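You operate a simulated robot arm through the tools that you are given. There is no shell and no other tool. Be economical: measure what you need, move in short steps, check, and stop when the job is done.

Carry out the task below with a simulated robot arm. There is one attempt and no reset: what you move stays moved.

JOB
Close the stock door. Then open the left glass drawer, take the green compass from there and leave it on the blue tray, then shut the drawer. Then push the drier drawer shut. Then open the wooden drawer, fetch the blue computer and set it inside, then shut the drawer. Then take the green computer and leave it in the sk pickup. Then take the yellow pack from the top of the grey block and leave it on top of the hose coil. Then take the blue weight from the returns tray and put it on the top of the wooden table. Then take the seal box from the counter end and put it on the island top. Then take the black gauge labelled "Norquell" from the counter end and leave it on the top of the wooden table. The order counts. Set down upright: seal box.
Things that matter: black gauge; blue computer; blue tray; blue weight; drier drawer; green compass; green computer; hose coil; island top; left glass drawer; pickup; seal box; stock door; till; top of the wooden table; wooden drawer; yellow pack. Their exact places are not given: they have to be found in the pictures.

It is judged by the outcome, as a careful person would: the job done as asked, and still so three seconds after it is handed in. It fails if anything else is knocked over, pushed out of place, dropped, spilled or broken. Lids that push on must go on centred and level and be pressed home; caps that screw on are set level and turned clockwise until they are tight.

ROBOT AND FRAMES
A 7-joint arm with a vacuum gripper on a trunk, on a base that drives. Base frame: it is fixed to the floor where the robot stands at the start and does not move with it; the origin is under the middle of the robot, x ahead of it, y to its left, z up. Lengths are in mm, angles in rad, forces in N, time in s.
With the tool pointing down near the work surface it reaches from about 100 to 620 mm from the robot's upright axis, wherever it stands. Its first joint turns from -2.007 to 2.007 rad. Places, roughly: black gauge [1000, -1750, 1000]; blue computer [-750, 3000, 750]; blue tray [1000, -250, 1000]; blue weight [-1250, 3000, 1000]; drier drawer [-400, 2800, 900]; green compass [1000, 1250, 750]; green computer [-750, 3000, 750]; hose coil (15x15x4 cm) [1100, 1000, 900]; island top [-1600, -100, 900]; left glass drawer [1000, 1100, 600]; pickup (21x15 cm) [60, 2900, 840]; seal box [1000, -1500, 1000]; stock door [600, -100, 300]; till [900, -1500, 600]; top of the wooden table [-400, 3100, 800]; wooden drawer [900, -1500, 700]; yellow pack [-500, 3250, 1000]. Payload 2.55 kg.
Tool frame: the origin (TCP) lies in the middle of the cups' lips, and z points out of the cups. The gripper has 1 cup of 44 mm across, covering 44 by 44 mm (tool x, y); the bellows give 20 mm. With the vacuum on, a cup seals on a smooth face that it is pressed against (1 to 4 N); it does not hold porous or soft things. The pull reaches 55 N.
Orientation is that of the tool frame in the base frame, as a unit quaternion [w, x, y, z]. With the cups facing straight down, the tool's x points along the base's -x, its y along +y and its z along -z.

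CONTROLS
- The arm moves only by the tool play_rows. Its argument "motion" is one flat list of numbers, 7 for each row, row after row: the shift along the tool's x, y, z in mm, then the turn, a rotation vector about the tool's x, y, z in rad, then the vacuum: 1 switches it on, 0 off. In form: [dx, dy, dz, rx, ry, rz, valve, dx, dy, dz, rx, ry, rz, valve, ...]. A call has 1 to 20 rows; each row is the pose to reach, as a shift and turn from the pose commanded when the call began, along the tool's axes at that moment. A row lasts 0.2 s, in which the tool goes at most 50 mm and 0.15 rad; a call with a longer step from one row to the next is refused whole, and so is a gripper value outside its range. A pose out of reach is approached as far as the arm can. The call stops where the force on the tool passes 40 N (or 10 N more than at its start, if that is more) or the arm is blocked; 0.2 s more then pass. The pull builds up within a second once a cup has sealed. Time passes only in rows, and 0.2 s behind the last, so rows that repeat a pose give it time. It gives the time, the measured TCP pose, the force on the tool (base axes) and the pull of the vacuum at its end, in the units of the frame above (readings bear some noise), with the torque about the TCP (base axes, N m) and any sound that the robot's microphone picked up, and new pictures: "views" is both (left out), scene, wrist or none.
- Cameras (640 x 400 px; columns grow to the right, rows downward): "scene" is now at [-9.3, 135.6, 1699.6]; the picture's right is [-0.60, -0.80, 0.00], its down [-0.68, 0.51, -0.52] and it looks along [0.41, -0.31, -0.86] (base axes); focal length 262 px, centre (320, 200). "wrist" rides on the gripper at [81, 6, -173] in the tool frame; the picture's right is [-0.08, 1.00, 0.00], its down [-0.89, -0.07, -0.45] and it looks along [-0.44, -0.04, 0.90] (tool axes); focal length 256 px, centre (320, 200).
- lift_body(by): slides the trunk up (or, below 0, down) by that many mm; the arm and the scene camera ride with it, the base frame stays. It gives what a move gives, with no picture.
- roll_base(legs): drives the robot by 1 to 6 legs, each [ahead, left, turn to the left] in mm, mm and rad, along the robot's own axes; the way and the turn of a leg run together, so that a leg with both is an arc; at most 1500 mm and 3.142 rad a leg. The arm and the cameras ride along, it lands a little off, and it stops where it bumps. It gives what a move gives, and a new picture of the scene camera.
- turn_head(pan, tilt): turns the head with the scene camera to pan (to the left, within 2.705 rad either way) and tilt (down, from -0.506 to 1.204), counted from straight ahead of the robot. It gives what a move gives, and a new picture of the scene camera.
- measure_at(camera, pixels): for up to 12 pixels [column, row] of the newest picture of that camera ("zoom" is the newest enlarged one), the place [x, y, z] in the base frame of the surface seen there, good to about 2 mm. It takes no simulated time.
- inspect(camera, box): a new picture of the part [left, top, right, bottom] of that camera's present view, enlarged. It takes no simulated time.
- close_job(): hands the job in; it is judged then, once.

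Work in short steps. Measure before you move; look again where a grasp or a placing could have gone wrong, and mend it. You have 350 turns and 360 pictures in all, those below and enlarged ones among them. Switch the vacuum off and draw the arm clear of the work before you hand the job in, unless the task says otherwise; then end with one line.

The tools are called after "Emit:" by a JSON object that holds its "api" and its "payload". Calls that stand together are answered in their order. play_rows: Moves the arm, as the interface text tells. Its arguments: {"type":"object","properties":{"motion":{"type":"array","items":{"type":"number"}},"views":{"type":"string","enum":["both","scene","wrist","none"]}},"required":["motion"]} The other tools are called the same way: lift_body (by) slides the trunk up or down; roll_base (legs) drives the base; turn_head (pan, tilt) turns the head that bears the scene camera; measure_at (camera, pixels) gives the place of the surface under pixels of a picture; inspect (camera, box) takes an enlarged picture of a part of a camera's view; close_job () hands the job in.

At the start:

```text
t: 0.0
tool_pos: [393.9, 52.1, 1141.0]
ee_rot: [0.0, 0.0, 1.0, -0.001]
force: [-0.5, 1.0, 1.0]
moment: [0.03, 0.01, 0.02]
pull: 0.0
trunk travel left (down, up): [-807.0, 183.0]
robot x, y, heading: [-2.9, 0.1, -0.001]
head pan, tilt: [-0.646, 1.028]
```

scene: 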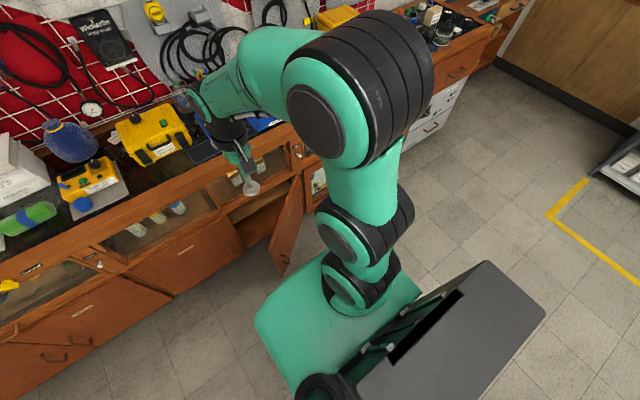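
wrist: 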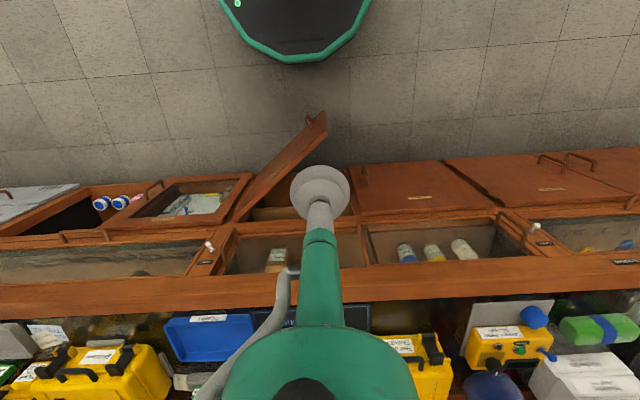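

The scene shows an open cabinet door near (290,225), likely the stock door. I look straight ahead first to survey the room.

Emit:
{"api": "turn_head", "payload": {"pan": -0.3, "tilt": 0.6}}

Emit:
{"api": "turn_head", "payload": {"pan": 0.7, "tilt": 0.6}}

Emit:
{"api": "turn_head", "payload": {"pan": 1.7, "tilt": 0.4}}

Emit:
{"api": "turn_head", "payload": {"pan": -1.0, "tilt": 0.5}}

```text
t: 0.9
tool_pos: [393.5, 53.8, 1141.4]
ee_rot: [0.0, -0.001, 1.0, 0.0]
force: [0.2, -1.0, 0.5]
moment: [0.0, -0.03, 0.01]
pull: 0.2
trunk travel left (down, up): [-807.0, 183.0]
robot x, y, heading: [1.5, 2.4, -0.002]
head pan, tilt: [-0.3, 0.6]
```

scene: 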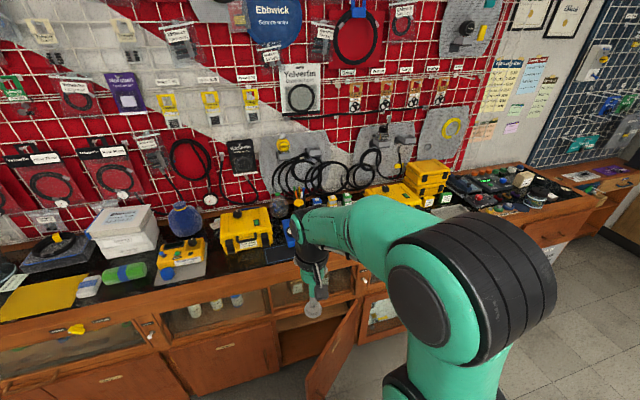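

```text
t: 2.2
tool_pos: [393.1, 52.6, 1141.3]
ee_rot: [0.0, 0.001, 1.0, 0.0]
force: [0.3, 0.2, -0.8]
moment: [0.0, 0.02, 0.0]
pull: 0.0
trunk travel left (down, up): [-807.0, 183.0]
robot x, y, heading: [1.8, -1.0, -0.001]
head pan, tilt: [0.7, 0.6]
```

scene: 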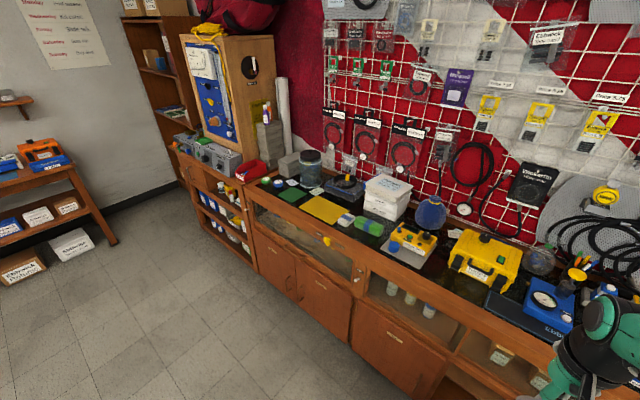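

```text
t: 3.4
tool_pos: [393.9, 55.3, 1140.0]
ee_rot: [0.0, 0.0, 1.0, 0.0]
force: [-0.2, -0.3, 0.3]
moment: [-0.03, -0.02, -0.01]
pull: 0.0
trunk travel left (down, up): [-807.0, 183.0]
robot x, y, heading: [-1.3, 0.7, 0.0]
head pan, tilt: [1.7, 0.4]
```

scene: 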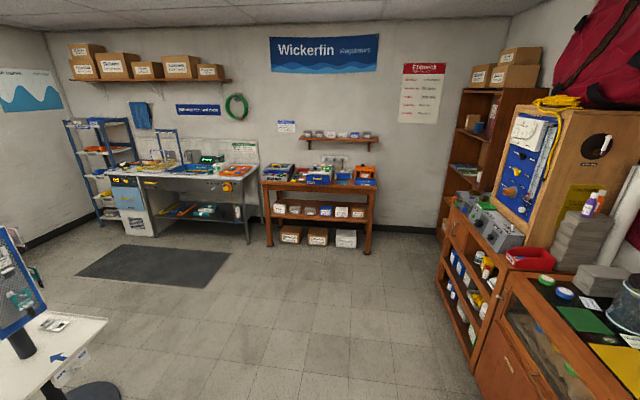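

```text
t: 5.8
tool_pos: [394.3, 53.3, 1141.3]
ee_rot: [0.0, -0.001, 1.0, 0.0]
force: [0.3, -0.1, 0.5]
moment: [0.0, 0.01, -0.02]
pull: 0.1
trunk travel left (down, up): [-807.0, 183.0]
robot x, y, heading: [0.8, -2.0, -0.002]
head pan, tilt: [-1.0, 0.499]
```

scene: 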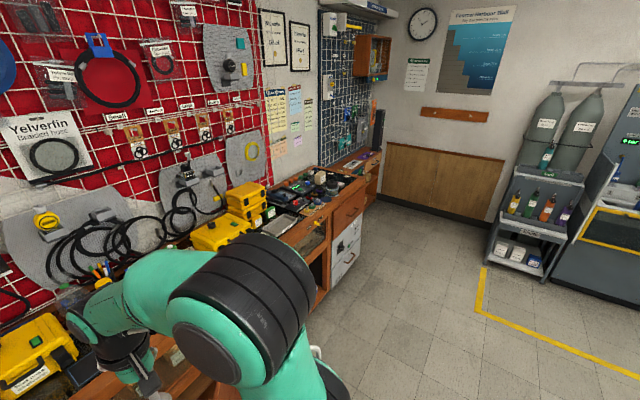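

A dive shop with a counter at x≈700–1100. I aim back at the open door to measure it.

Emit:
{"api": "turn_head", "payload": {"pan": -0.35, "tilt": 0.95}}

```text
t: 6.9
tool_pos: [393.8, 52.3, 1141.4]
ee_rot: [0.0, 0.0, 1.0, 0.0]
force: [0.0, 0.1, 0.2]
moment: [0.01, 0.0, 0.01]
pull: 0.1
trunk travel left (down, up): [-807.0, 183.0]
robot x, y, heading: [0.0, -1.8, 0.003]
head pan, tilt: [-0.351, 0.949]
```

scene: 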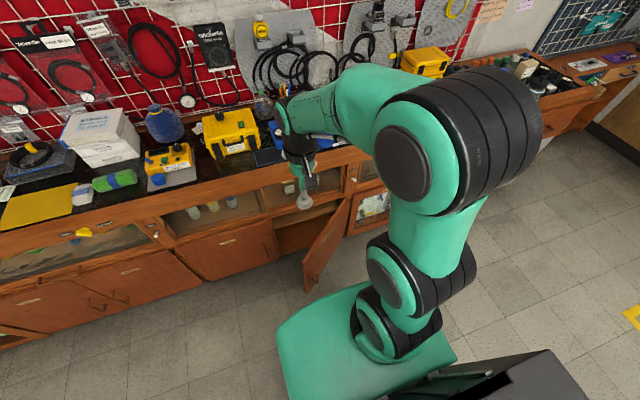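

Emit:
{"api": "inspect", "payload": {"camera": "scene", "box": [160, 140, 400, 300]}}

Emit:
{"api": "measure_at", "payload": {"camera": "scene", "pixels": [[348, 202], [306, 260], [310, 291], [345, 228], [290, 212], [240, 240], [272, 222], [340, 205], [280, 255]]}}

```text
2.50 times, centred on (280, 220) of scene
```

zoom: 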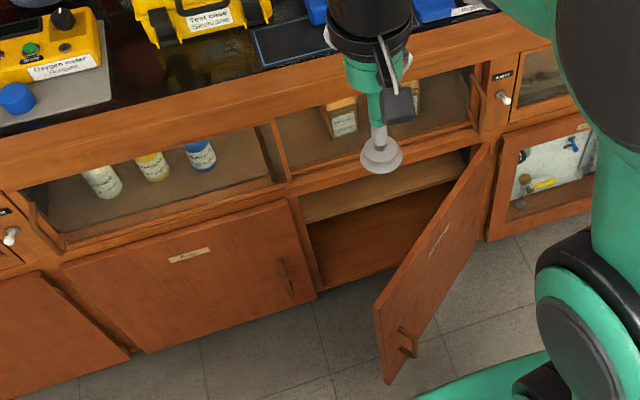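

```text
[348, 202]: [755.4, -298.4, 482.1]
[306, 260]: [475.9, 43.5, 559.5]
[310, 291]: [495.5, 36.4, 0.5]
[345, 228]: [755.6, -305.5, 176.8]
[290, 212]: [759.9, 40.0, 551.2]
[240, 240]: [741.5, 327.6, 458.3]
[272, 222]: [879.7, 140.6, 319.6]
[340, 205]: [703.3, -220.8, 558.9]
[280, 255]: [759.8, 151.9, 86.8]
```

The door's free edge is at (476, 44), top z≈560, with the hinge near (750, -300). I'll back off and turn the tool to point forward (+x), so the cup can push the door's outer face.

Emit:
{"api": "roll_base", "payload": {"legs": [[-300, 0, 0]]}}

Emit:
{"api": "play_rows", "payload": {"motion": [-40, 0, 0, 0, 0, 0, 0, -80, 0, 0, 0, -0.14, 0, 0, -120, 0, 0, 0, -0.28, 0, 0, -140, 0, 0, 0, -0.42, 0, 0, -140, 0, 0, 0, -0.56, 0, 0, -140, 0, 0, 0, -0.7, 0, 0, -140, 0, 0, 0, -0.84, 0, 0, -140, 0, 0, 0, -0.98, 0, 0, -140, 0, 0, 0, -1.12, 0, 0, -140, 0, 0, 0, -1.26, 0, 0, -140, 0, 0, 0, -1.4, 0, 0, -140, 0, 0, 0, -1.5, 0, 0, -140, 0, 0, 0, -1.57, 0, 0, -140, 0, 0, 0, -1.57, 0, 0]}}

```text
t: 8.9
tool_pos: [90.4, 53.4, 1142.3]
ee_rot: [0.0, -0.001, 1.0, 0.001]
force: [0.5, 0.0, 0.6]
moment: [0.02, 0.01, -0.04]
pull: 0.0
trunk travel left (down, up): [-807.0, 183.0]
robot x, y, heading: [-305.8, 0.0, 0.004]
head pan, tilt: [-0.351, 0.949]
```

scene: 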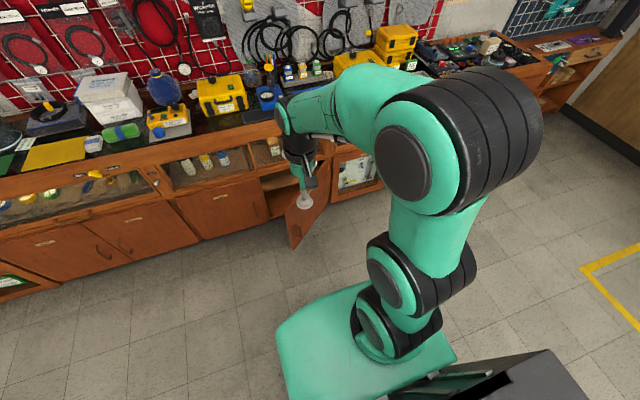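

```text
t: 11.9
tool_pos: [235.4, 56.1, 1149.4]
ee_rot: [0.607, -0.001, 0.794, -0.007]
force: [-0.5, 0.2, 0.3]
moment: [0.0, -0.04, 0.0]
pull: 0.1
out of reach, approached as far as the arm can: row 1, 7, 8, 11, 12, 13, 14
trunk travel left (down, up): [-807.0, 183.0]
robot x, y, heading: [-305.3, 1.4, -0.001]
head pan, tilt: [-0.351, 0.949]
```

scene: 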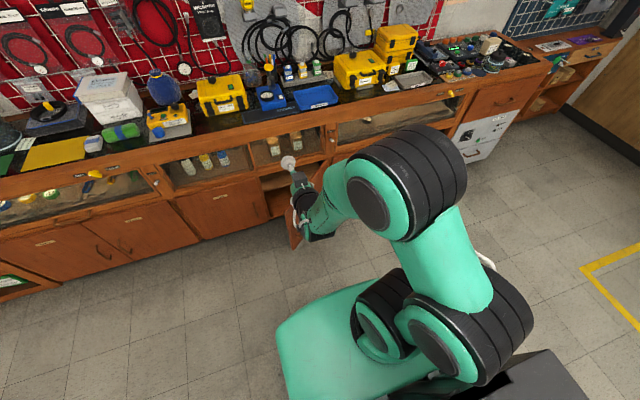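
wrist: 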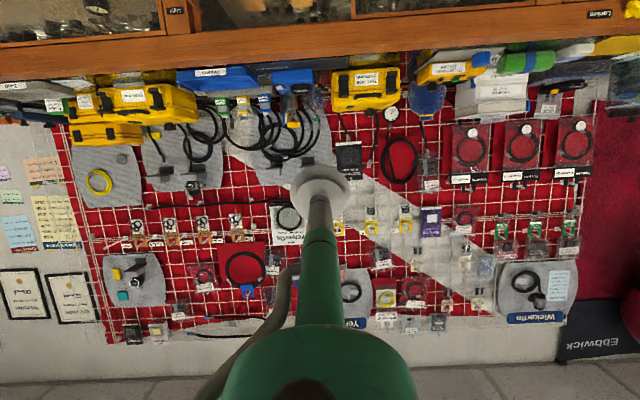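

The tool is about 75° up from straight down, good enough. I lower the trunk to put the cup at z≈480.

Emit:
{"api": "lift_body", "payload": {"by": -670}}

Emit:
{"api": "turn_head", "payload": {"pan": -0.2, "tilt": 0.6}}

```text
refused: -670 is not a number from -400 to 400
```

```text
t: 12.8
tool_pos: [235.5, 56.4, 1149.8]
ee_rot: [0.608, -0.001, 0.794, -0.007]
force: [-0.4, -0.3, -0.3]
moment: [0.0, 0.0, 0.0]
pull: 0.0
trunk travel left (down, up): [-807.0, 183.0]
robot x, y, heading: [-304.4, 4.2, 0.002]
head pan, tilt: [-0.201, 0.6]
```

scene: 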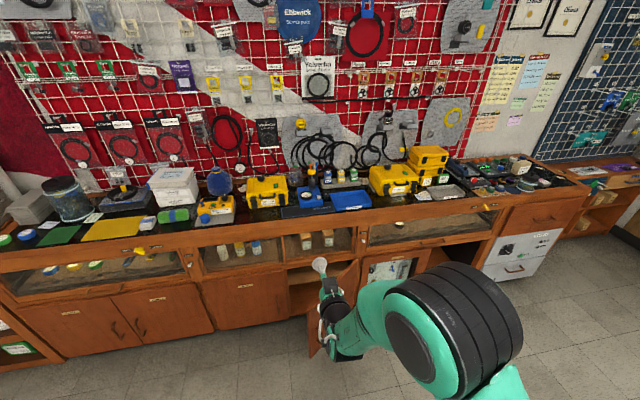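

The limit is 400 per call, so I lower in two steps.

Emit:
{"api": "lift_body", "payload": {"by": -335}}

Emit:
{"api": "lift_body", "payload": {"by": -335}}

Emit:
{"api": "turn_head", "payload": {"pan": -0.2, "tilt": 0.5}}

```text
t: 16.0
tool_pos: [234.8, 57.8, 815.2]
ee_rot: [0.607, -0.002, 0.794, -0.006]
force: [0.0, -0.4, 0.1]
moment: [0.04, -0.02, 0.02]
pull: 0.0
trunk travel left (down, up): [-472.0, 518.0]
robot x, y, heading: [-302.9, 1.5, 0.005]
head pan, tilt: [-0.201, 0.6]
```

```text
t: 19.3
tool_pos: [235.7, 57.6, 479.2]
ee_rot: [0.606, 0.0, 0.795, -0.007]
force: [0.5, -0.4, 0.4]
moment: [-0.02, 0.0, 0.0]
pull: 0.0
trunk travel left (down, up): [-137.0, 853.0]
robot x, y, heading: [-307.2, 3.2, 0.002]
head pan, tilt: [-0.201, 0.6]
```

```text
t: 20.0
tool_pos: [235.7, 57.0, 478.6]
ee_rot: [0.606, 0.0, 0.795, -0.008]
force: [0.7, -0.4, 0.8]
moment: [0.03, 0.01, -0.01]
pull: 0.1
trunk travel left (down, up): [-137.0, 853.0]
robot x, y, heading: [-304.5, 0.2, 0.003]
head pan, tilt: [-0.201, 0.499]
```

scene: 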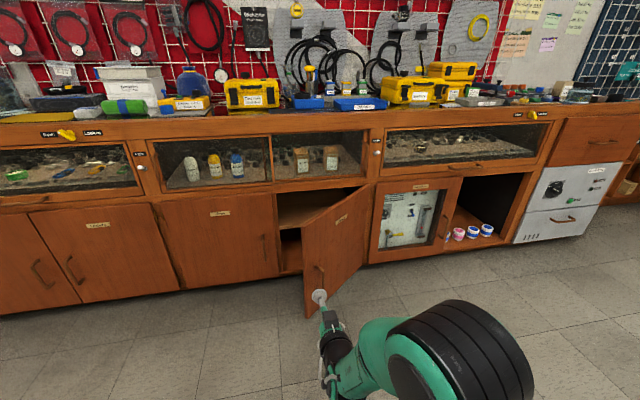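

Great view of the cabinet front. I'll zoom in for the labels and measure the door and the left glass drawer.

Emit:
{"api": "inspect", "payload": {"camera": "scene", "box": [240, 170, 400, 330]}}

Emit:
{"api": "inspect", "payload": {"camera": "scene", "box": [0, 110, 160, 210]}}

Emit:
{"api": "measure_at", "payload": {"camera": "scene", "pixels": [[306, 225], [306, 310], [366, 190], [364, 260], [320, 265], [335, 270], [312, 240], [355, 220], [60, 135], [60, 165], [230, 220], [450, 145]]}}

```text
2.50 times, centred on (320, 250) of scene
```

zoom: 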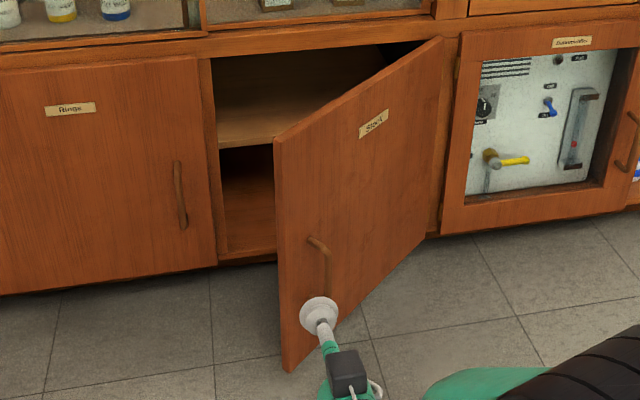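

```text
4.00 times, centred on (80, 160) of scene
```

zoom: 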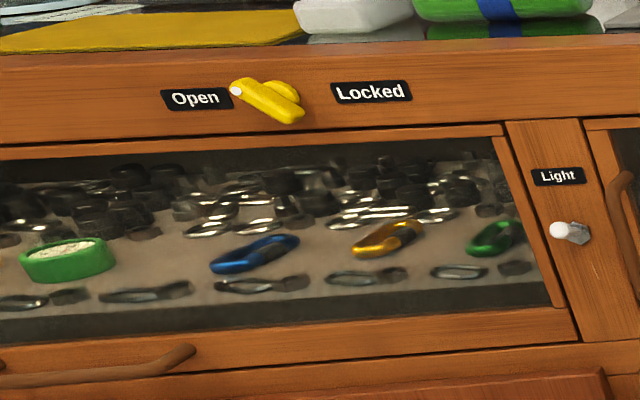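

```text
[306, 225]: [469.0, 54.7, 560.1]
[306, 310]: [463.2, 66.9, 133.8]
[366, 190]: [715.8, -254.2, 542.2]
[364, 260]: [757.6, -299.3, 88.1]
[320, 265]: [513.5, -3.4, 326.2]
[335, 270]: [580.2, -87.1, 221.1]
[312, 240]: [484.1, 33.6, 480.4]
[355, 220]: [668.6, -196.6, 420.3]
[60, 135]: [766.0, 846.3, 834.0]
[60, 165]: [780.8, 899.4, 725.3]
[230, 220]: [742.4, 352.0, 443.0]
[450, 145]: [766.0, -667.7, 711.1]
```

The door reads "Stock". I shift the cup to y≈-10, then drive 190 ahead so the arm can push from there.

Emit:
{"api": "play_rows", "payload": {"motion": [0, -35, 0, 0, 0, 0, 0, 0, -65, 0, 0, 0, 0, 0], "views": "none"}}

Emit:
{"api": "roll_base", "payload": {"legs": [[190, 0, 0]]}}

```text
t: 20.6
tool_pos: [232.8, 33.7, 484.6]
ee_rot: [0.606, 0.002, 0.795, -0.019]
force: [0.4, -0.6, 0.2]
moment: [0.01, 0.0, 0.03]
pull: 0.1
out of reach, approached as far as the arm can: row 1, 2
trunk travel left (down, up): [-137.0, 853.0]
robot x, y, heading: [-303.0, -2.5, 0.001]
head pan, tilt: [-0.201, 0.499]
```

```text
t: 22.1
tool_pos: [420.5, 32.7, 486.5]
ee_rot: [0.606, 0.003, 0.796, -0.02]
force: [0.2, 0.4, -0.2]
moment: [-0.02, 0.01, 0.0]
pull: 0.1
trunk travel left (down, up): [-137.0, 853.0]
robot x, y, heading: [-112.3, -1.4, 0.007]
head pan, tilt: [-0.201, 0.499]
```

scene: 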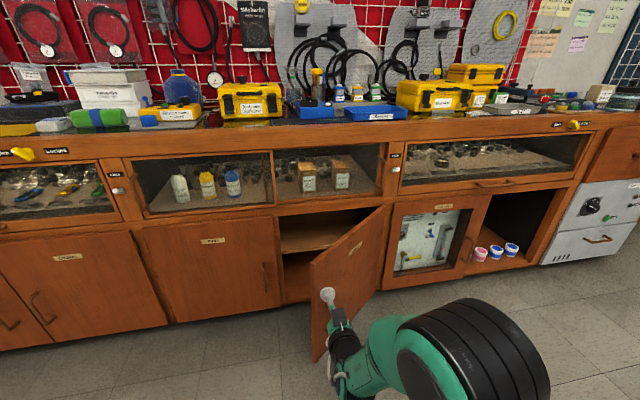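

The cup is at (420, 33), just short of the door. I shift toward y≈-10 while extending slightly.

Emit:
{"api": "play_rows", "payload": {"motion": [-4, -20, 15, 0, 0, 0, 0, -10, -40, 35, 0, 0, 0, 0], "views": "none"}}

```text
t: 22.7
tool_pos: [451.2, 28.3, 486.9]
ee_rot: [0.604, 0.012, 0.796, -0.027]
force: [0.6, 0.3, 0.2]
moment: [-0.01, -0.01, 0.0]
pull: 0.1
out of reach, approached as far as the arm can: row 1, 2
trunk travel left (down, up): [-137.0, 853.0]
robot x, y, heading: [-116.4, -0.7, -0.004]
head pan, tilt: [-0.201, 0.499]
```

Still at a limit; I'll relax the tilt by 0.25 rad and shift in y.

Emit:
{"api": "play_rows", "payload": {"motion": [0, 0, 0, 0, 0.12, 0, 0, 0, -10, 0, 0, 0.25, 0, 0, 0, -30, 0, 0, 0.25, 0, 0], "views": "none"}}

```text
t: 23.5
tool_pos: [450.6, 7.7, 490.0]
ee_rot: [0.5, 0.006, 0.866, -0.023]
force: [-0.2, -0.1, 0.3]
moment: [0.0, -0.02, 0.02]
pull: 0.0
out of reach, approached as far as the arm can: row 3
trunk travel left (down, up): [-137.0, 853.0]
robot x, y, heading: [-118.4, -0.7, 0.003]
head pan, tilt: [-0.201, 0.499]
```

Freed: cup at (451, 8, 490), tool 30° below horizontal. Push forward along the door arc.

Emit:
{"api": "play_rows", "payload": {"motion": [-15, 0, 26, 0, 0, 0, 0, -30, 5, 52, 0, 0, 0, 0, -45, 12, 78, 0, 0, 0, 0, -60, 20, 104, 0, 0, 0, 0, -75, 30, 130, 0, 0, 0, 0, -90, 40, 156, 0, 0, 0, 0, -105, 50, 182, 0, 0, 0, 0], "views": "scene"}}

```text
t: 25.1
tool_pos: [660.9, 54.6, 490.2]
ee_rot: [0.501, 0.004, 0.865, -0.019]
force: [-0.2, -0.2, 0.4]
moment: [0.02, 0.04, -0.02]
pull: 0.0
trunk travel left (down, up): [-137.0, 853.0]
robot x, y, heading: [-111.5, 2.6, -0.003]
head pan, tilt: [-0.201, 0.499]
```

scene: 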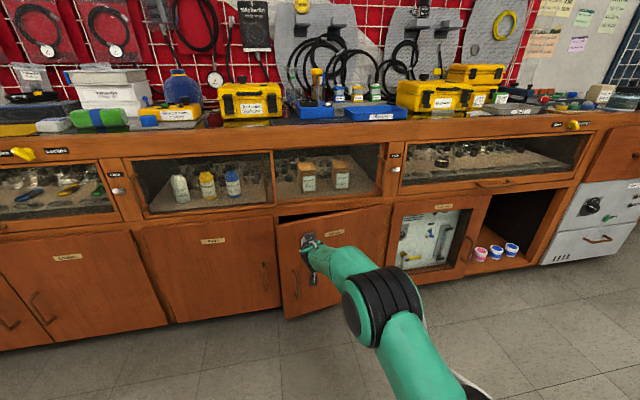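

The door is nearly closed. I keep pushing until force is felt.

Emit:
{"api": "play_rows", "payload": {"motion": [-15, 5, 26, 0, 0, 0, 0, -25, 8, 43, 0, 0, 0, 0, -35, 10, 61, 0, 0, 0, 0, -43, 10, 74, 0, 0, 0, 0, -48, 10, 83, 0, 0, 0, 0], "views": "scene"}}

```text
t: 26.3
tool_pos: [752.5, 58.8, 474.1]
ee_rot: [0.492, 0.006, 0.87, -0.022]
force: [-33.9, 0.3, -14.5]
moment: [-0.06, -1.34, 0.06]
pull: 0.0
trunk travel left (down, up): [-137.0, 853.0]
robot x, y, heading: [-114.3, -1.4, 0.002]
head pan, tilt: [-0.201, 0.499]
```

scene: 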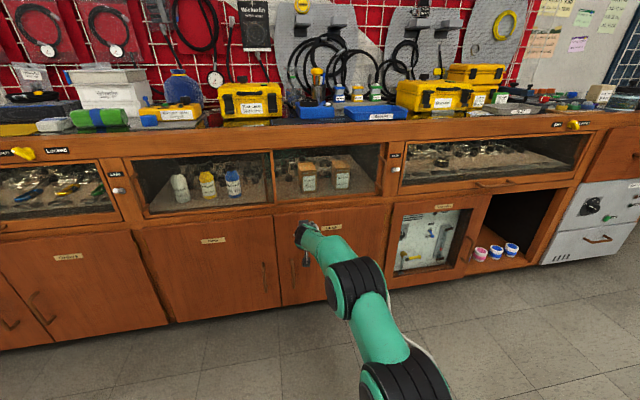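

Closed, force 34 N. I retreat straight back.

Emit:
{"api": "play_rows", "payload": {"motion": [20, 0, -35, 0, 0, 0, 0, 40, 0, -70, 0, 0, 0, 0, 60, 0, -105, 0, 0, 0, 0, 85, 0, -145, 0, 0, 0, 0, 110, 0, -185, 0, 0, 0, 0], "views": "none"}}

Emit:
{"api": "roll_base", "payload": {"legs": [[-250, 0, 0], [0, 900, 0]]}}

Emit:
{"api": "turn_head", "payload": {"pan": 0.0, "tilt": 0.35}}

```text
t: 27.5
tool_pos: [577.3, 73.8, 468.5]
ee_rot: [0.501, 0.006, 0.865, -0.02]
force: [0.6, 0.1, -0.8]
moment: [0.01, -0.03, 0.04]
pull: 0.1
out of reach, approached as far as the arm can: row 5
trunk travel left (down, up): [-137.0, 853.0]
robot x, y, heading: [-112.7, 0.4, -0.008]
head pan, tilt: [-0.201, 0.499]
```

```text
t: 33.7
tool_pos: [324.3, 977.6, 468.5]
ee_rot: [0.501, 0.0, 0.865, -0.016]
force: [-1.0, -0.2, 0.4]
moment: [0.03, -0.02, 0.0]
pull: 0.0
trunk travel left (down, up): [-137.0, 853.0]
robot x, y, heading: [-367.3, 896.8, 0.012]
head pan, tilt: [-0.201, 0.499]
```

scene: 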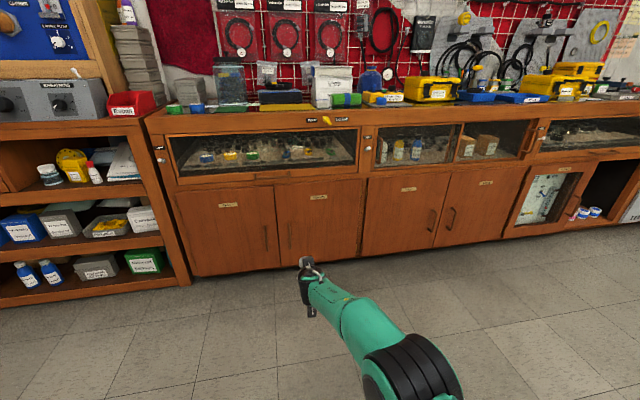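

```text
t: 34.4
tool_pos: [323.5, 976.9, 468.7]
ee_rot: [0.501, 0.001, 0.865, -0.017]
force: [0.3, -0.7, 0.6]
moment: [0.0, 0.02, 0.0]
pull: 0.0
trunk travel left (down, up): [-137.0, 853.0]
robot x, y, heading: [-363.4, 894.9, 0.012]
head pan, tilt: [0.0, 0.351]
```

scene: 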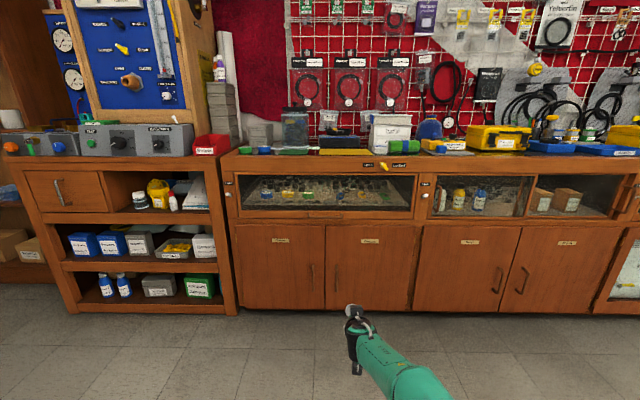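

I zoom on the left glass drawer with its lever and measure the drawer front.

Emit:
{"api": "inspect", "payload": {"camera": "scene", "box": [220, 140, 440, 240]}}

Emit:
{"api": "inspect", "payload": {"camera": "scene", "box": [350, 150, 410, 180]}}

Emit:
{"api": "measure_at", "payload": {"camera": "scene", "pixels": [[245, 180], [411, 180], [245, 213], [411, 213], [325, 211], [325, 216], [380, 164], [325, 155], [325, 165], [344, 151]]}}

```text
2.91 times, centred on (330, 190) of scene
```

zoom: 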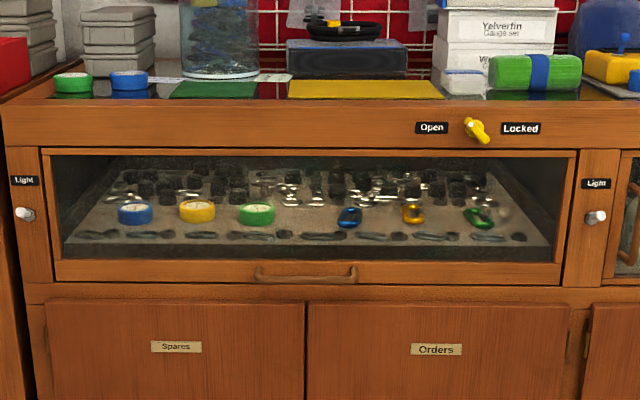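

```text
10.67 times, centred on (380, 165) of scene
```

zoom: 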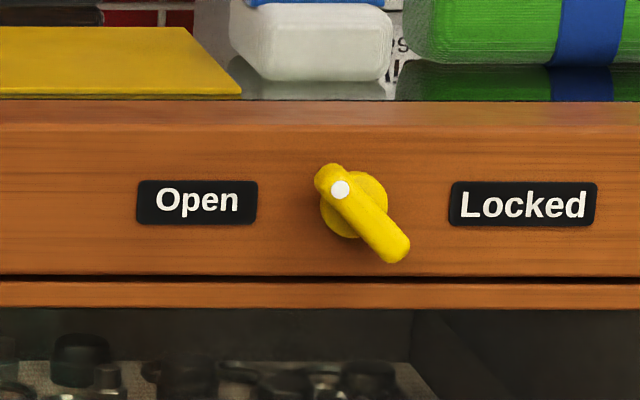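

```text
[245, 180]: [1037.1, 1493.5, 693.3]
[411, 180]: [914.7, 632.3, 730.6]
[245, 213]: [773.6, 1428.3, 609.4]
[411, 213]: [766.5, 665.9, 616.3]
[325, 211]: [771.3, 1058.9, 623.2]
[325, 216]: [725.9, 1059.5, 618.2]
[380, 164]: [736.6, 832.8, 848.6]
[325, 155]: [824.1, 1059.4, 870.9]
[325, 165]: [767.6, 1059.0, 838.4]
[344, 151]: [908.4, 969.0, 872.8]
```

The drawer spans y≈665–1430 and z≈605–835, with the handle bar at x≈726, z≈618. The lever's dot is at the "Open" side. I'll suck onto the glass front: drive left, raise, and level the tool.

Emit:
{"api": "roll_base", "payload": {"legs": [[0, 75, -0.012]]}}

Emit:
{"api": "lift_body", "payload": {"by": 260}}

Emit:
{"api": "play_rows", "payload": {"motion": [0, 0, 0, 0, -0.14, 0, 0, -10, 0, 18, 0, -0.28, 0, 0, -20, 0, 35, 0, -0.4, 0, 0, -30, 0, 52, 0, -0.524, 0, 0, -30, 0, 52, 0, -0.524, 0, 0], "views": "both"}}

```text
t: 35.4
tool_pos: [324.1, 1044.6, 468.1]
ee_rot: [0.5, 0.006, 0.866, -0.02]
force: [0.7, 0.1, -0.7]
moment: [0.0, -0.02, 0.01]
pull: 0.0
trunk travel left (down, up): [-137.0, 853.0]
robot x, y, heading: [-371.2, 973.1, -0.004]
head pan, tilt: [0.0, 0.351]
```

scene: 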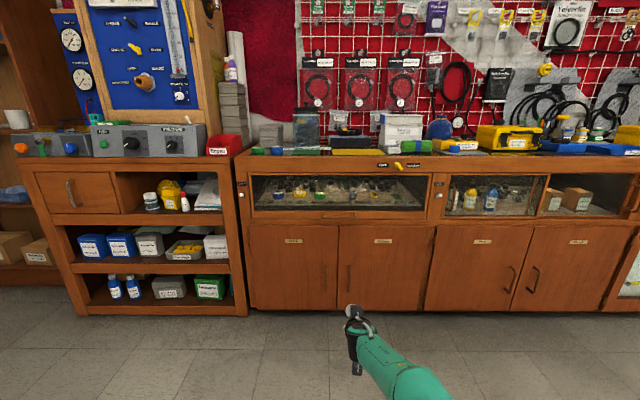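

```text
t: 38.1
tool_pos: [324.1, 1044.5, 728.0]
ee_rot: [0.502, 0.006, 0.865, -0.02]
force: [-0.8, -0.2, 0.2]
moment: [0.01, -0.02, -0.07]
pull: 0.0
trunk travel left (down, up): [-397.0, 593.0]
robot x, y, heading: [-367.8, 969.1, 0.001]
head pan, tilt: [0.0, 0.351]
```

```text
t: 39.3
tool_pos: [382.9, 1041.9, 728.3]
ee_rot: [0.709, 0.0, 0.705, -0.021]
force: [-0.7, 0.8, -0.1]
moment: [0.01, -0.05, 0.01]
pull: 0.0
out of reach, approached as far as the arm can: row 1
trunk travel left (down, up): [-397.0, 593.0]
robot x, y, heading: [-367.3, 975.7, -0.003]
head pan, tilt: [0.0, 0.351]
```

scene: 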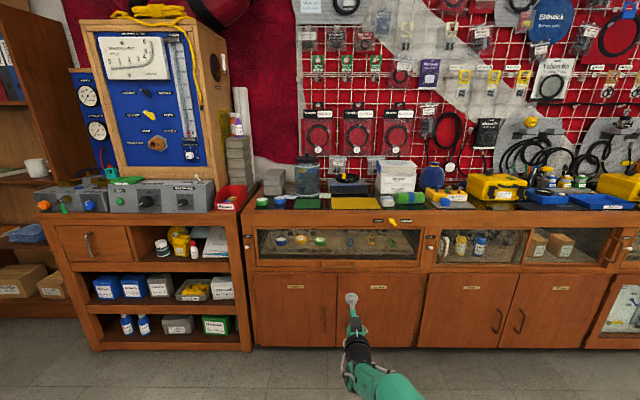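
wrist: 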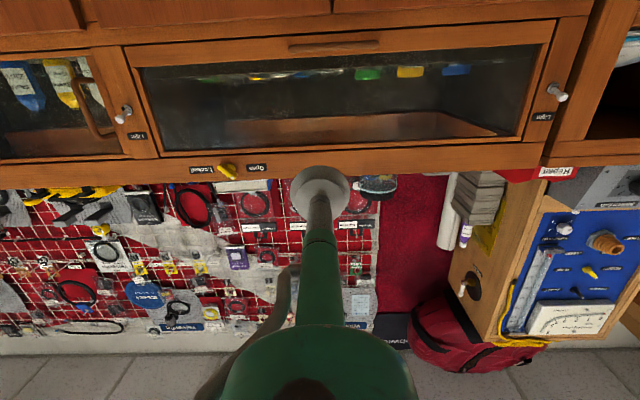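

Tool horizontal at (383, 1042, 728). Drive 320 forward, then press the cup onto the glass with vacuum on.

Emit:
{"api": "roll_base", "payload": {"legs": [[320, 0, 0]]}}

Emit:
{"api": "play_rows", "payload": {"motion": [0, 0, 25, 0, 0, 0, 1, 0, 0, 45, 0, 0, 0, 1, 0, 0, 60, 0, 0, 0, 1, 0, 0, 70, 0, 0, 0, 1], "views": "both"}}

```text
t: 41.5
tool_pos: [706.6, 1041.3, 728.5]
ee_rot: [0.708, 0.0, 0.706, -0.021]
force: [0.4, -0.3, 0.9]
moment: [-0.02, -0.02, -0.01]
pull: 0.0
trunk travel left (down, up): [-397.0, 593.0]
robot x, y, heading: [-46.7, 971.3, -0.006]
head pan, tilt: [0.0, 0.351]
```

scene: 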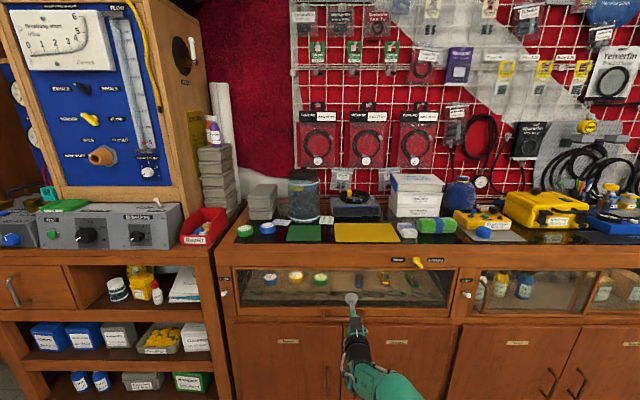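

```text
t: 42.5
tool_pos: [776.7, 1038.6, 729.5]
ee_rot: [0.709, 0.0, 0.705, -0.021]
force: [1.5, -1.4, 2.0]
moment: [0.16, 0.3, 0.62]
pull: 54.7
trunk travel left (down, up): [-397.0, 593.0]
robot x, y, heading: [-44.0, 970.2, -0.002]
head pan, tilt: [0.0, 0.351]
```

scene: 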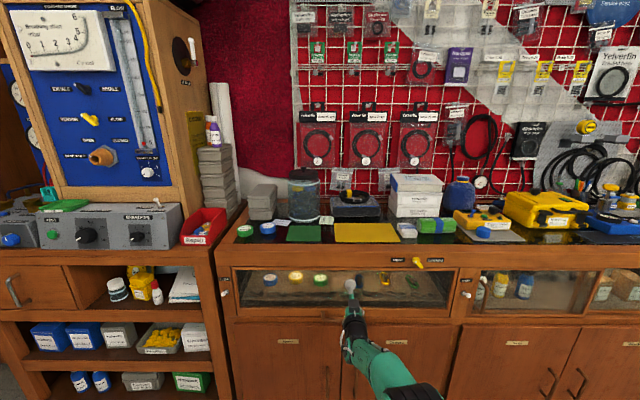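
wrist: 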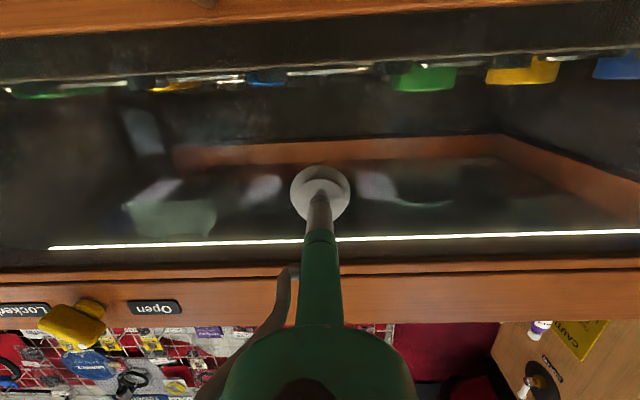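

Sealed on the glass (pull 54.7). Try a gentle pull.

Emit:
{"api": "play_rows", "payload": {"motion": [0, 0, -10, 0, 0, 0, 1, 0, 0, -25, 0, 0, 0, 1, 0, 0, -40, 0, 0, 0, 1, 0, 0, -55, 0, 0, 0, 1], "views": "scene"}}

```text
t: 43.5
tool_pos: [719.7, 1037.1, 731.2]
ee_rot: [0.709, 0.002, 0.705, -0.021]
force: [-1.9, -9.0, 7.3]
moment: [-0.32, 0.3, 0.65]
pull: 55.2
trunk travel left (down, up): [-397.0, 593.0]
robot x, y, heading: [-43.4, 970.9, -0.002]
head pan, tilt: [0.0, 0.351]
```

scene: 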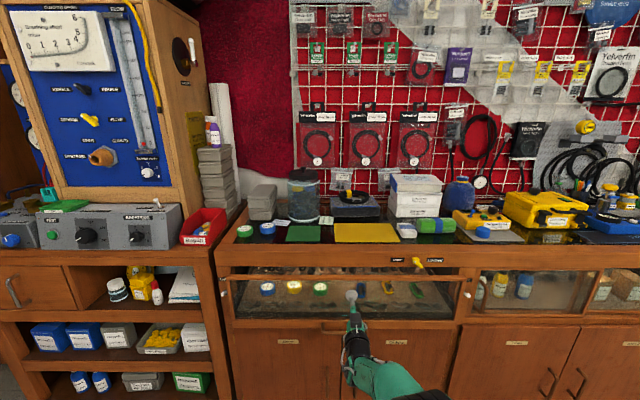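

It slides out. I pull it further by driving back 220.

Emit:
{"api": "roll_base", "payload": {"legs": [[-220, 0, 0]]}}

```text
t: 45.2
tool_pos: [496.1, 1040.9, 730.5]
ee_rot: [0.709, 0.001, 0.705, -0.019]
force: [1.0, -10.5, 8.0]
moment: [0.26, 0.17, 0.28]
pull: 55.1
trunk travel left (down, up): [-397.0, 593.0]
robot x, y, heading: [-272.6, 973.7, 0.0]
head pan, tilt: [0.0, 0.351]
```

scene: 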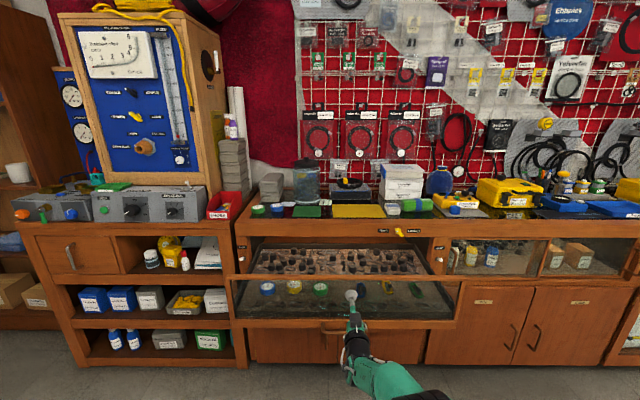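

Emit:
{"api": "inspect", "payload": {"camera": "scene", "box": [220, 220, 480, 350]}}

Emit:
{"api": "measure_at", "payload": {"camera": "scene", "pixels": [[320, 288], [293, 288], [267, 288], [350, 278], [415, 290], [350, 260], [320, 310]]}}

```text
2.46 times, centred on (350, 285) of scene
```

zoom: 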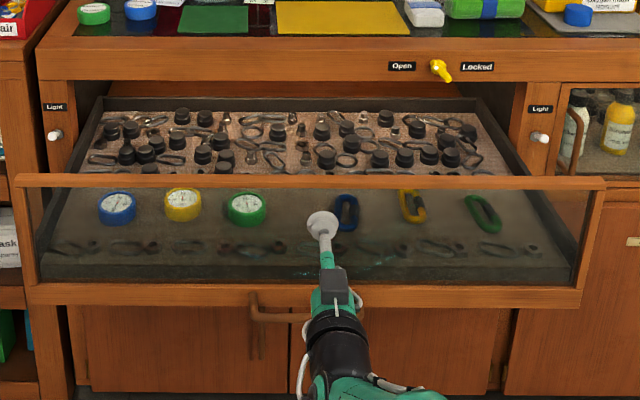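

```text
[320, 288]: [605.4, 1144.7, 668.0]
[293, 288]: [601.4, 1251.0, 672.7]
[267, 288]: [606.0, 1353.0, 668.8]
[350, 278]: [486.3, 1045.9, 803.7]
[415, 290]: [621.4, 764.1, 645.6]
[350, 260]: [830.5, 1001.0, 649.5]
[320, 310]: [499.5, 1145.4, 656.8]
```

The green compass sits at about (605, 1145, 668). I release the glass, back off, raise and turn the tool back down.

Emit:
{"api": "play_rows", "payload": {"motion": [0, 0, 0, 0, 0, 0, 0, 0, 0, 0, 0, 0, 0, 0, 0, 0, 0, 0, 0, 0, 0, 0, 0, -10, 0, 0, 0, 0, 0, 0, -30, 0, 0, 0, 0], "views": "none"}}

Emit:
{"api": "roll_base", "payload": {"legs": [[-120, 0, 0]]}}

Emit:
{"api": "lift_body", "payload": {"by": 380}}

Emit:
{"api": "play_rows", "payload": {"motion": [0, 0, -10, 0, 0.14, 0, 0, 0, 0, -30, 0, 0.28, 0, 0, 0, 0, -60, 0, 0.42, 0, 0, 0, 0, -90, 0, 0.56, 0, 0, 0, 0, -120, 0, 0.7, 0, 0, 0, 0, -150, 0, 0.84, 0, 0, 0, 0, -180, 0, 0.98, 0, 0, 0, 0, -210, 0, 1.12, 0, 0, 0, 0, -240, 0, 1.26, 0, 0, 0, 0, -250, 0, 1.4, 0, 0, 0, 0, -250, 0, 1.5, 0, 0, 0, 0, -250, 0, 1.57, 0, 0, 0, 0, -250, 0, 1.57, 0, 0], "views": "scene"}}

```text
t: 46.4
tool_pos: [466.1, 1042.4, 728.7]
ee_rot: [0.709, 0.001, 0.705, -0.02]
force: [0.0, -0.1, -1.3]
moment: [-0.03, -0.03, 0.01]
pull: 0.0
trunk travel left (down, up): [-397.0, 593.0]
robot x, y, heading: [-269.0, 971.5, 0.004]
head pan, tilt: [0.0, 0.351]
```

```text
t: 47.6
tool_pos: [347.1, 1044.7, 728.3]
ee_rot: [0.709, -0.001, 0.705, -0.018]
force: [-0.4, 0.2, 0.6]
moment: [0.04, 0.0, -0.04]
pull: 0.1
trunk travel left (down, up): [-397.0, 593.0]
robot x, y, heading: [-392.8, 972.0, 0.003]
head pan, tilt: [0.0, 0.351]
```

scene: 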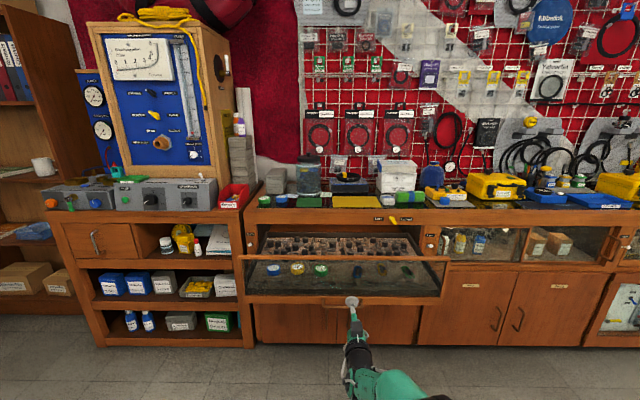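

```text
t: 51.3
tool_pos: [346.4, 1044.9, 1108.7]
ee_rot: [0.709, -0.002, 0.705, -0.018]
force: [0.3, -0.5, 0.1]
moment: [0.02, -0.03, 0.02]
pull: 0.0
trunk travel left (down, up): [-777.0, 213.0]
robot x, y, heading: [-384.7, 972.2, 0.001]
head pan, tilt: [0.0, 0.351]
```

```text
t: 54.1
tool_pos: [85.8, 1048.2, 1083.6]
ee_rot: [0.002, 0.013, 1.0, -0.015]
force: [-0.5, -0.3, -1.2]
moment: [-0.05, -0.03, 0.0]
pull: 0.0
out of reach, approached as far as the arm can: row 12, 13
trunk travel left (down, up): [-777.0, 213.0]
robot x, y, heading: [-388.9, 973.6, -0.003]
head pan, tilt: [0.0, 0.351]
```

scene: 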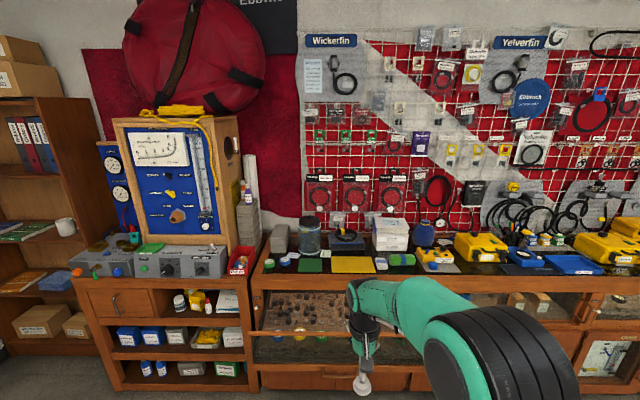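

Tool is down again. Drive forward/left so the compass lies under the reach, then look with the wrist camera.

Emit:
{"api": "roll_base", "payload": {"legs": [[0, 97, 0], [430, 0, 0]]}}

Emit:
{"api": "play_rows", "payload": {"motion": [-40, 0, 0, 0, 0, 0, 0, -80, 0, 40, 0, 0, 0, 0, -80, 0, 80, 0, 0, 0, 0], "views": "wrist"}}

```text
t: 57.5
tool_pos: [519.5, 1140.1, 1082.2]
ee_rot: [0.002, 0.018, 1.0, -0.014]
force: [0.3, -0.1, 0.4]
moment: [-0.02, 0.01, -0.01]
pull: 0.0
trunk travel left (down, up): [-777.0, 213.0]
robot x, y, heading: [46.0, 1064.7, -0.008]
head pan, tilt: [0.0, 0.351]
```

scene: 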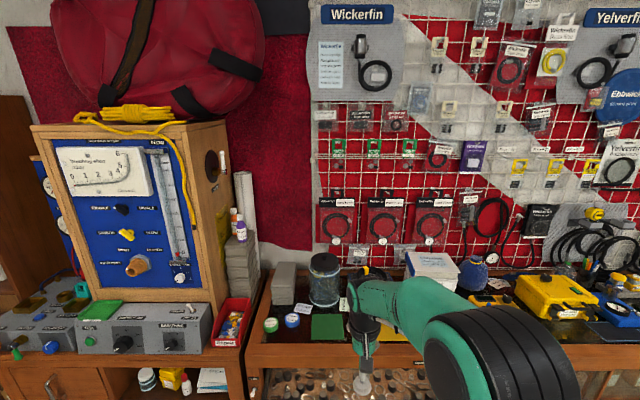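

```text
refused: row 2 steps farther than a row can; nothing moved
```

Emit:
{"api": "play_rows", "payload": {"motion": [-40, 0, 20, 0, 0, 0, 0, -80, 0, 40, 0, 0, 0, 0, -80, 0, 80, 0, 0, 0, 0], "views": "wrist"}}

```text
t: 58.3
tool_pos: [600.4, 1133.9, 1003.6]
ee_rot: [0.003, 0.019, 1.0, -0.014]
force: [-0.6, -0.1, 0.5]
moment: [0.01, 0.04, -0.01]
pull: 0.1
out of reach, approached as far as the arm can: row 1, 2
trunk travel left (down, up): [-777.0, 213.0]
robot x, y, heading: [43.2, 1068.0, -0.006]
head pan, tilt: [0.0, 0.351]
```

wrist: 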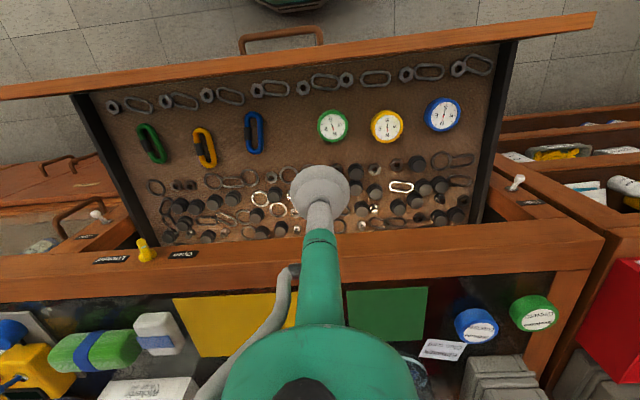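

The compass is at (333,125) in the wrist view. Measure it.

Emit:
{"api": "measure_at", "payload": {"camera": "wrist", "pixels": [[333, 125], [326, 125], [340, 125], [333, 119], [333, 131], [387, 126], [260, 100]]}}

Emit:
{"api": "inspect", "payload": {"camera": "wrist", "box": [290, 90, 410, 160]}}

```text
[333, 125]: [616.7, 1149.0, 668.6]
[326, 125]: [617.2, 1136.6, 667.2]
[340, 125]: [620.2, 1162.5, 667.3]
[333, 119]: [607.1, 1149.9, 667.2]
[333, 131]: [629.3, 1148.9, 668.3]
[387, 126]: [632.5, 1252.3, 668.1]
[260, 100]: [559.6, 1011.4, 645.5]
```

```text
5.33 times, centred on (350, 125) of wrist
```

zoom: 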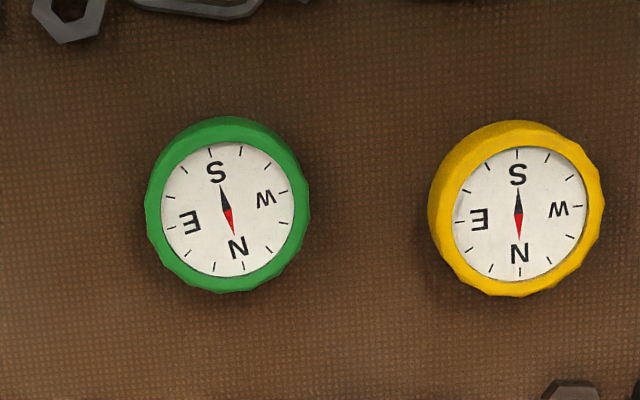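

Centre ≈ (623, 1149, 668). Shift over it, then lower the trunk to just above it.

Emit:
{"api": "play_rows", "payload": {"motion": [-23, 14, 0, 0, 0, 0, 0, -23, 14, 0, 0, 0, 0, 0], "views": "none"}}

Emit:
{"api": "lift_body", "payload": {"by": -310}}

Emit:
{"api": "play_rows", "payload": {"motion": [0, 0, 0, 0, 0, 0, 0], "views": "both"}}

```text
t: 58.9
tool_pos: [622.3, 1146.5, 1005.1]
ee_rot: [0.005, 0.019, 1.0, -0.013]
force: [0.3, -0.8, -0.5]
moment: [0.0, 0.05, -0.01]
pull: 0.1
trunk travel left (down, up): [-777.0, 213.0]
robot x, y, heading: [45.3, 1064.4, -0.005]
head pan, tilt: [0.0, 0.351]
```

```text
t: 61.9
tool_pos: [621.2, 1146.7, 693.9]
ee_rot: [0.005, 0.019, 1.0, -0.015]
force: [-0.3, -0.4, -0.6]
moment: [0.01, 0.0, 0.0]
pull: 0.0
trunk travel left (down, up): [-467.0, 523.0]
robot x, y, heading: [46.7, 1067.9, -0.003]
head pan, tilt: [0.0, 0.351]
```

```text
t: 62.3
tool_pos: [622.6, 1147.3, 694.1]
ee_rot: [0.004, 0.018, 1.0, -0.014]
force: [-0.4, -0.3, -0.2]
moment: [0.05, -0.02, -0.01]
pull: 0.1
trunk travel left (down, up): [-467.0, 523.0]
robot x, y, heading: [39.5, 1067.1, -0.008]
head pan, tilt: [0.0, 0.351]
```

scene: 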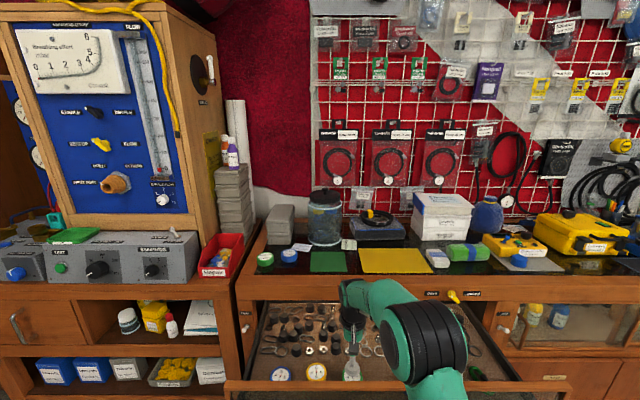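
wrist: 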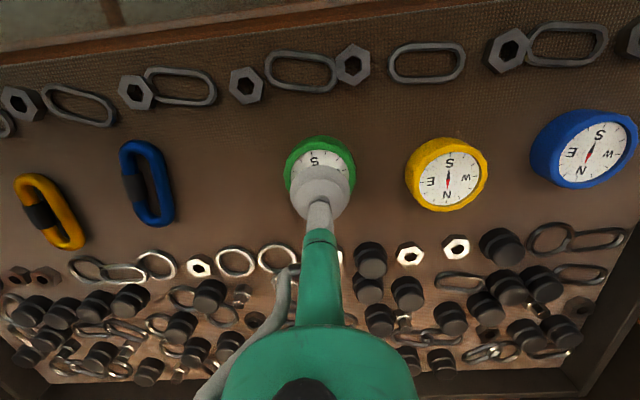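

Well aligned. Press down with vacuum.

Emit:
{"api": "play_rows", "payload": {"motion": [0, 0, 15, 0, 0, 0, 1, 0, 0, 24, 0, 0, 0, 1, 0, 0, 29, 0, 0, 0, 1, 0, 0, 31, 0, 0, 0, 1, 0, 0, 31, 0, 0, 0, 1], "views": "none"}}

```text
t: 63.5
tool_pos: [626.0, 1145.5, 668.2]
ee_rot: [0.01, 0.019, 1.0, -0.013]
force: [1.9, -0.6, 31.6]
moment: [0.68, 0.51, -0.03]
pull: 54.5
trunk travel left (down, up): [-467.0, 523.0]
robot x, y, heading: [46.0, 1070.4, -0.01]
head pan, tilt: [0.0, 0.351]
```

Sealed. Lift gently, then raise the trunk well clear.

Emit:
{"api": "play_rows", "payload": {"motion": [0, 0, -10, 0, 0, 0, 1, 0, 0, -30, 0, 0, 0, 1, 0, 0, -50, 0, 0, 0, 1], "views": "wrist"}}

Emit:
{"api": "lift_body", "payload": {"by": 400}}

```text
t: 64.3
tool_pos: [612.0, 1147.2, 705.0]
ee_rot: [0.003, 0.017, 1.0, -0.014]
force: [0.6, -0.6, 0.0]
moment: [0.02, -0.03, 0.01]
pull: 54.8
out of reach, approached as far as the arm can: row 3
trunk travel left (down, up): [-467.0, 523.0]
robot x, y, heading: [43.5, 1066.1, -0.008]
head pan, tilt: [0.0, 0.351]
```

wrist: 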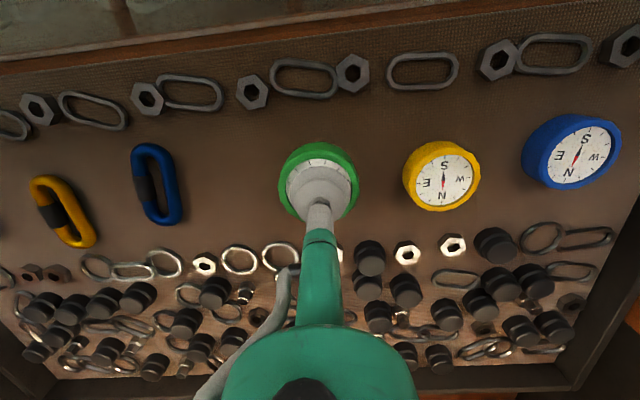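

```text
t: 68.2
tool_pos: [613.7, 1145.6, 1105.1]
ee_rot: [0.005, 0.018, 1.0, -0.014]
force: [-0.4, 0.5, -1.0]
moment: [0.01, 0.03, 0.04]
pull: 54.6
trunk travel left (down, up): [-867.0, 123.0]
robot x, y, heading: [43.7, 1067.9, -0.012]
head pan, tilt: [0.0, 0.351]
```

Compass held at z≈1105. Drive right to the blue tray around y≈-250.

Emit:
{"api": "roll_base", "payload": {"legs": [[-60, 0, 0.01], [0, -1330, 0]]}}

Emit:
{"api": "turn_head", "payload": {"pan": 0.15, "tilt": 0.8}}

```text
t: 75.4
tool_pos: [558.9, -169.0, 1105.7]
ee_rot: [0.004, 0.012, 1.0, -0.014]
force: [-0.1, -0.2, -0.9]
moment: [0.0, -0.03, 0.0]
pull: 54.5
trunk travel left (down, up): [-867.0, 123.0]
robot x, y, heading: [-9.5, -256.3, 0.005]
head pan, tilt: [0.0, 0.351]
```

scene: 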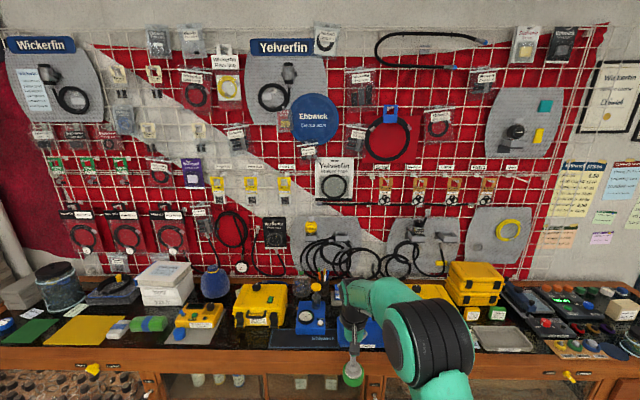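

```text
t: 76.3
tool_pos: [560.0, -169.9, 1106.6]
ee_rot: [0.004, 0.011, 1.0, -0.015]
force: [0.3, -0.4, -0.2]
moment: [0.01, -0.01, 0.0]
pull: 55.1
trunk travel left (down, up): [-867.0, 123.0]
robot x, y, heading: [-4.9, -257.4, 0.006]
head pan, tilt: [0.15, 0.799]
```

scene: 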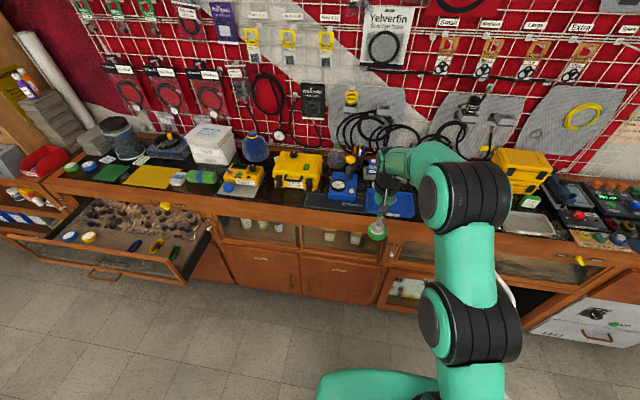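

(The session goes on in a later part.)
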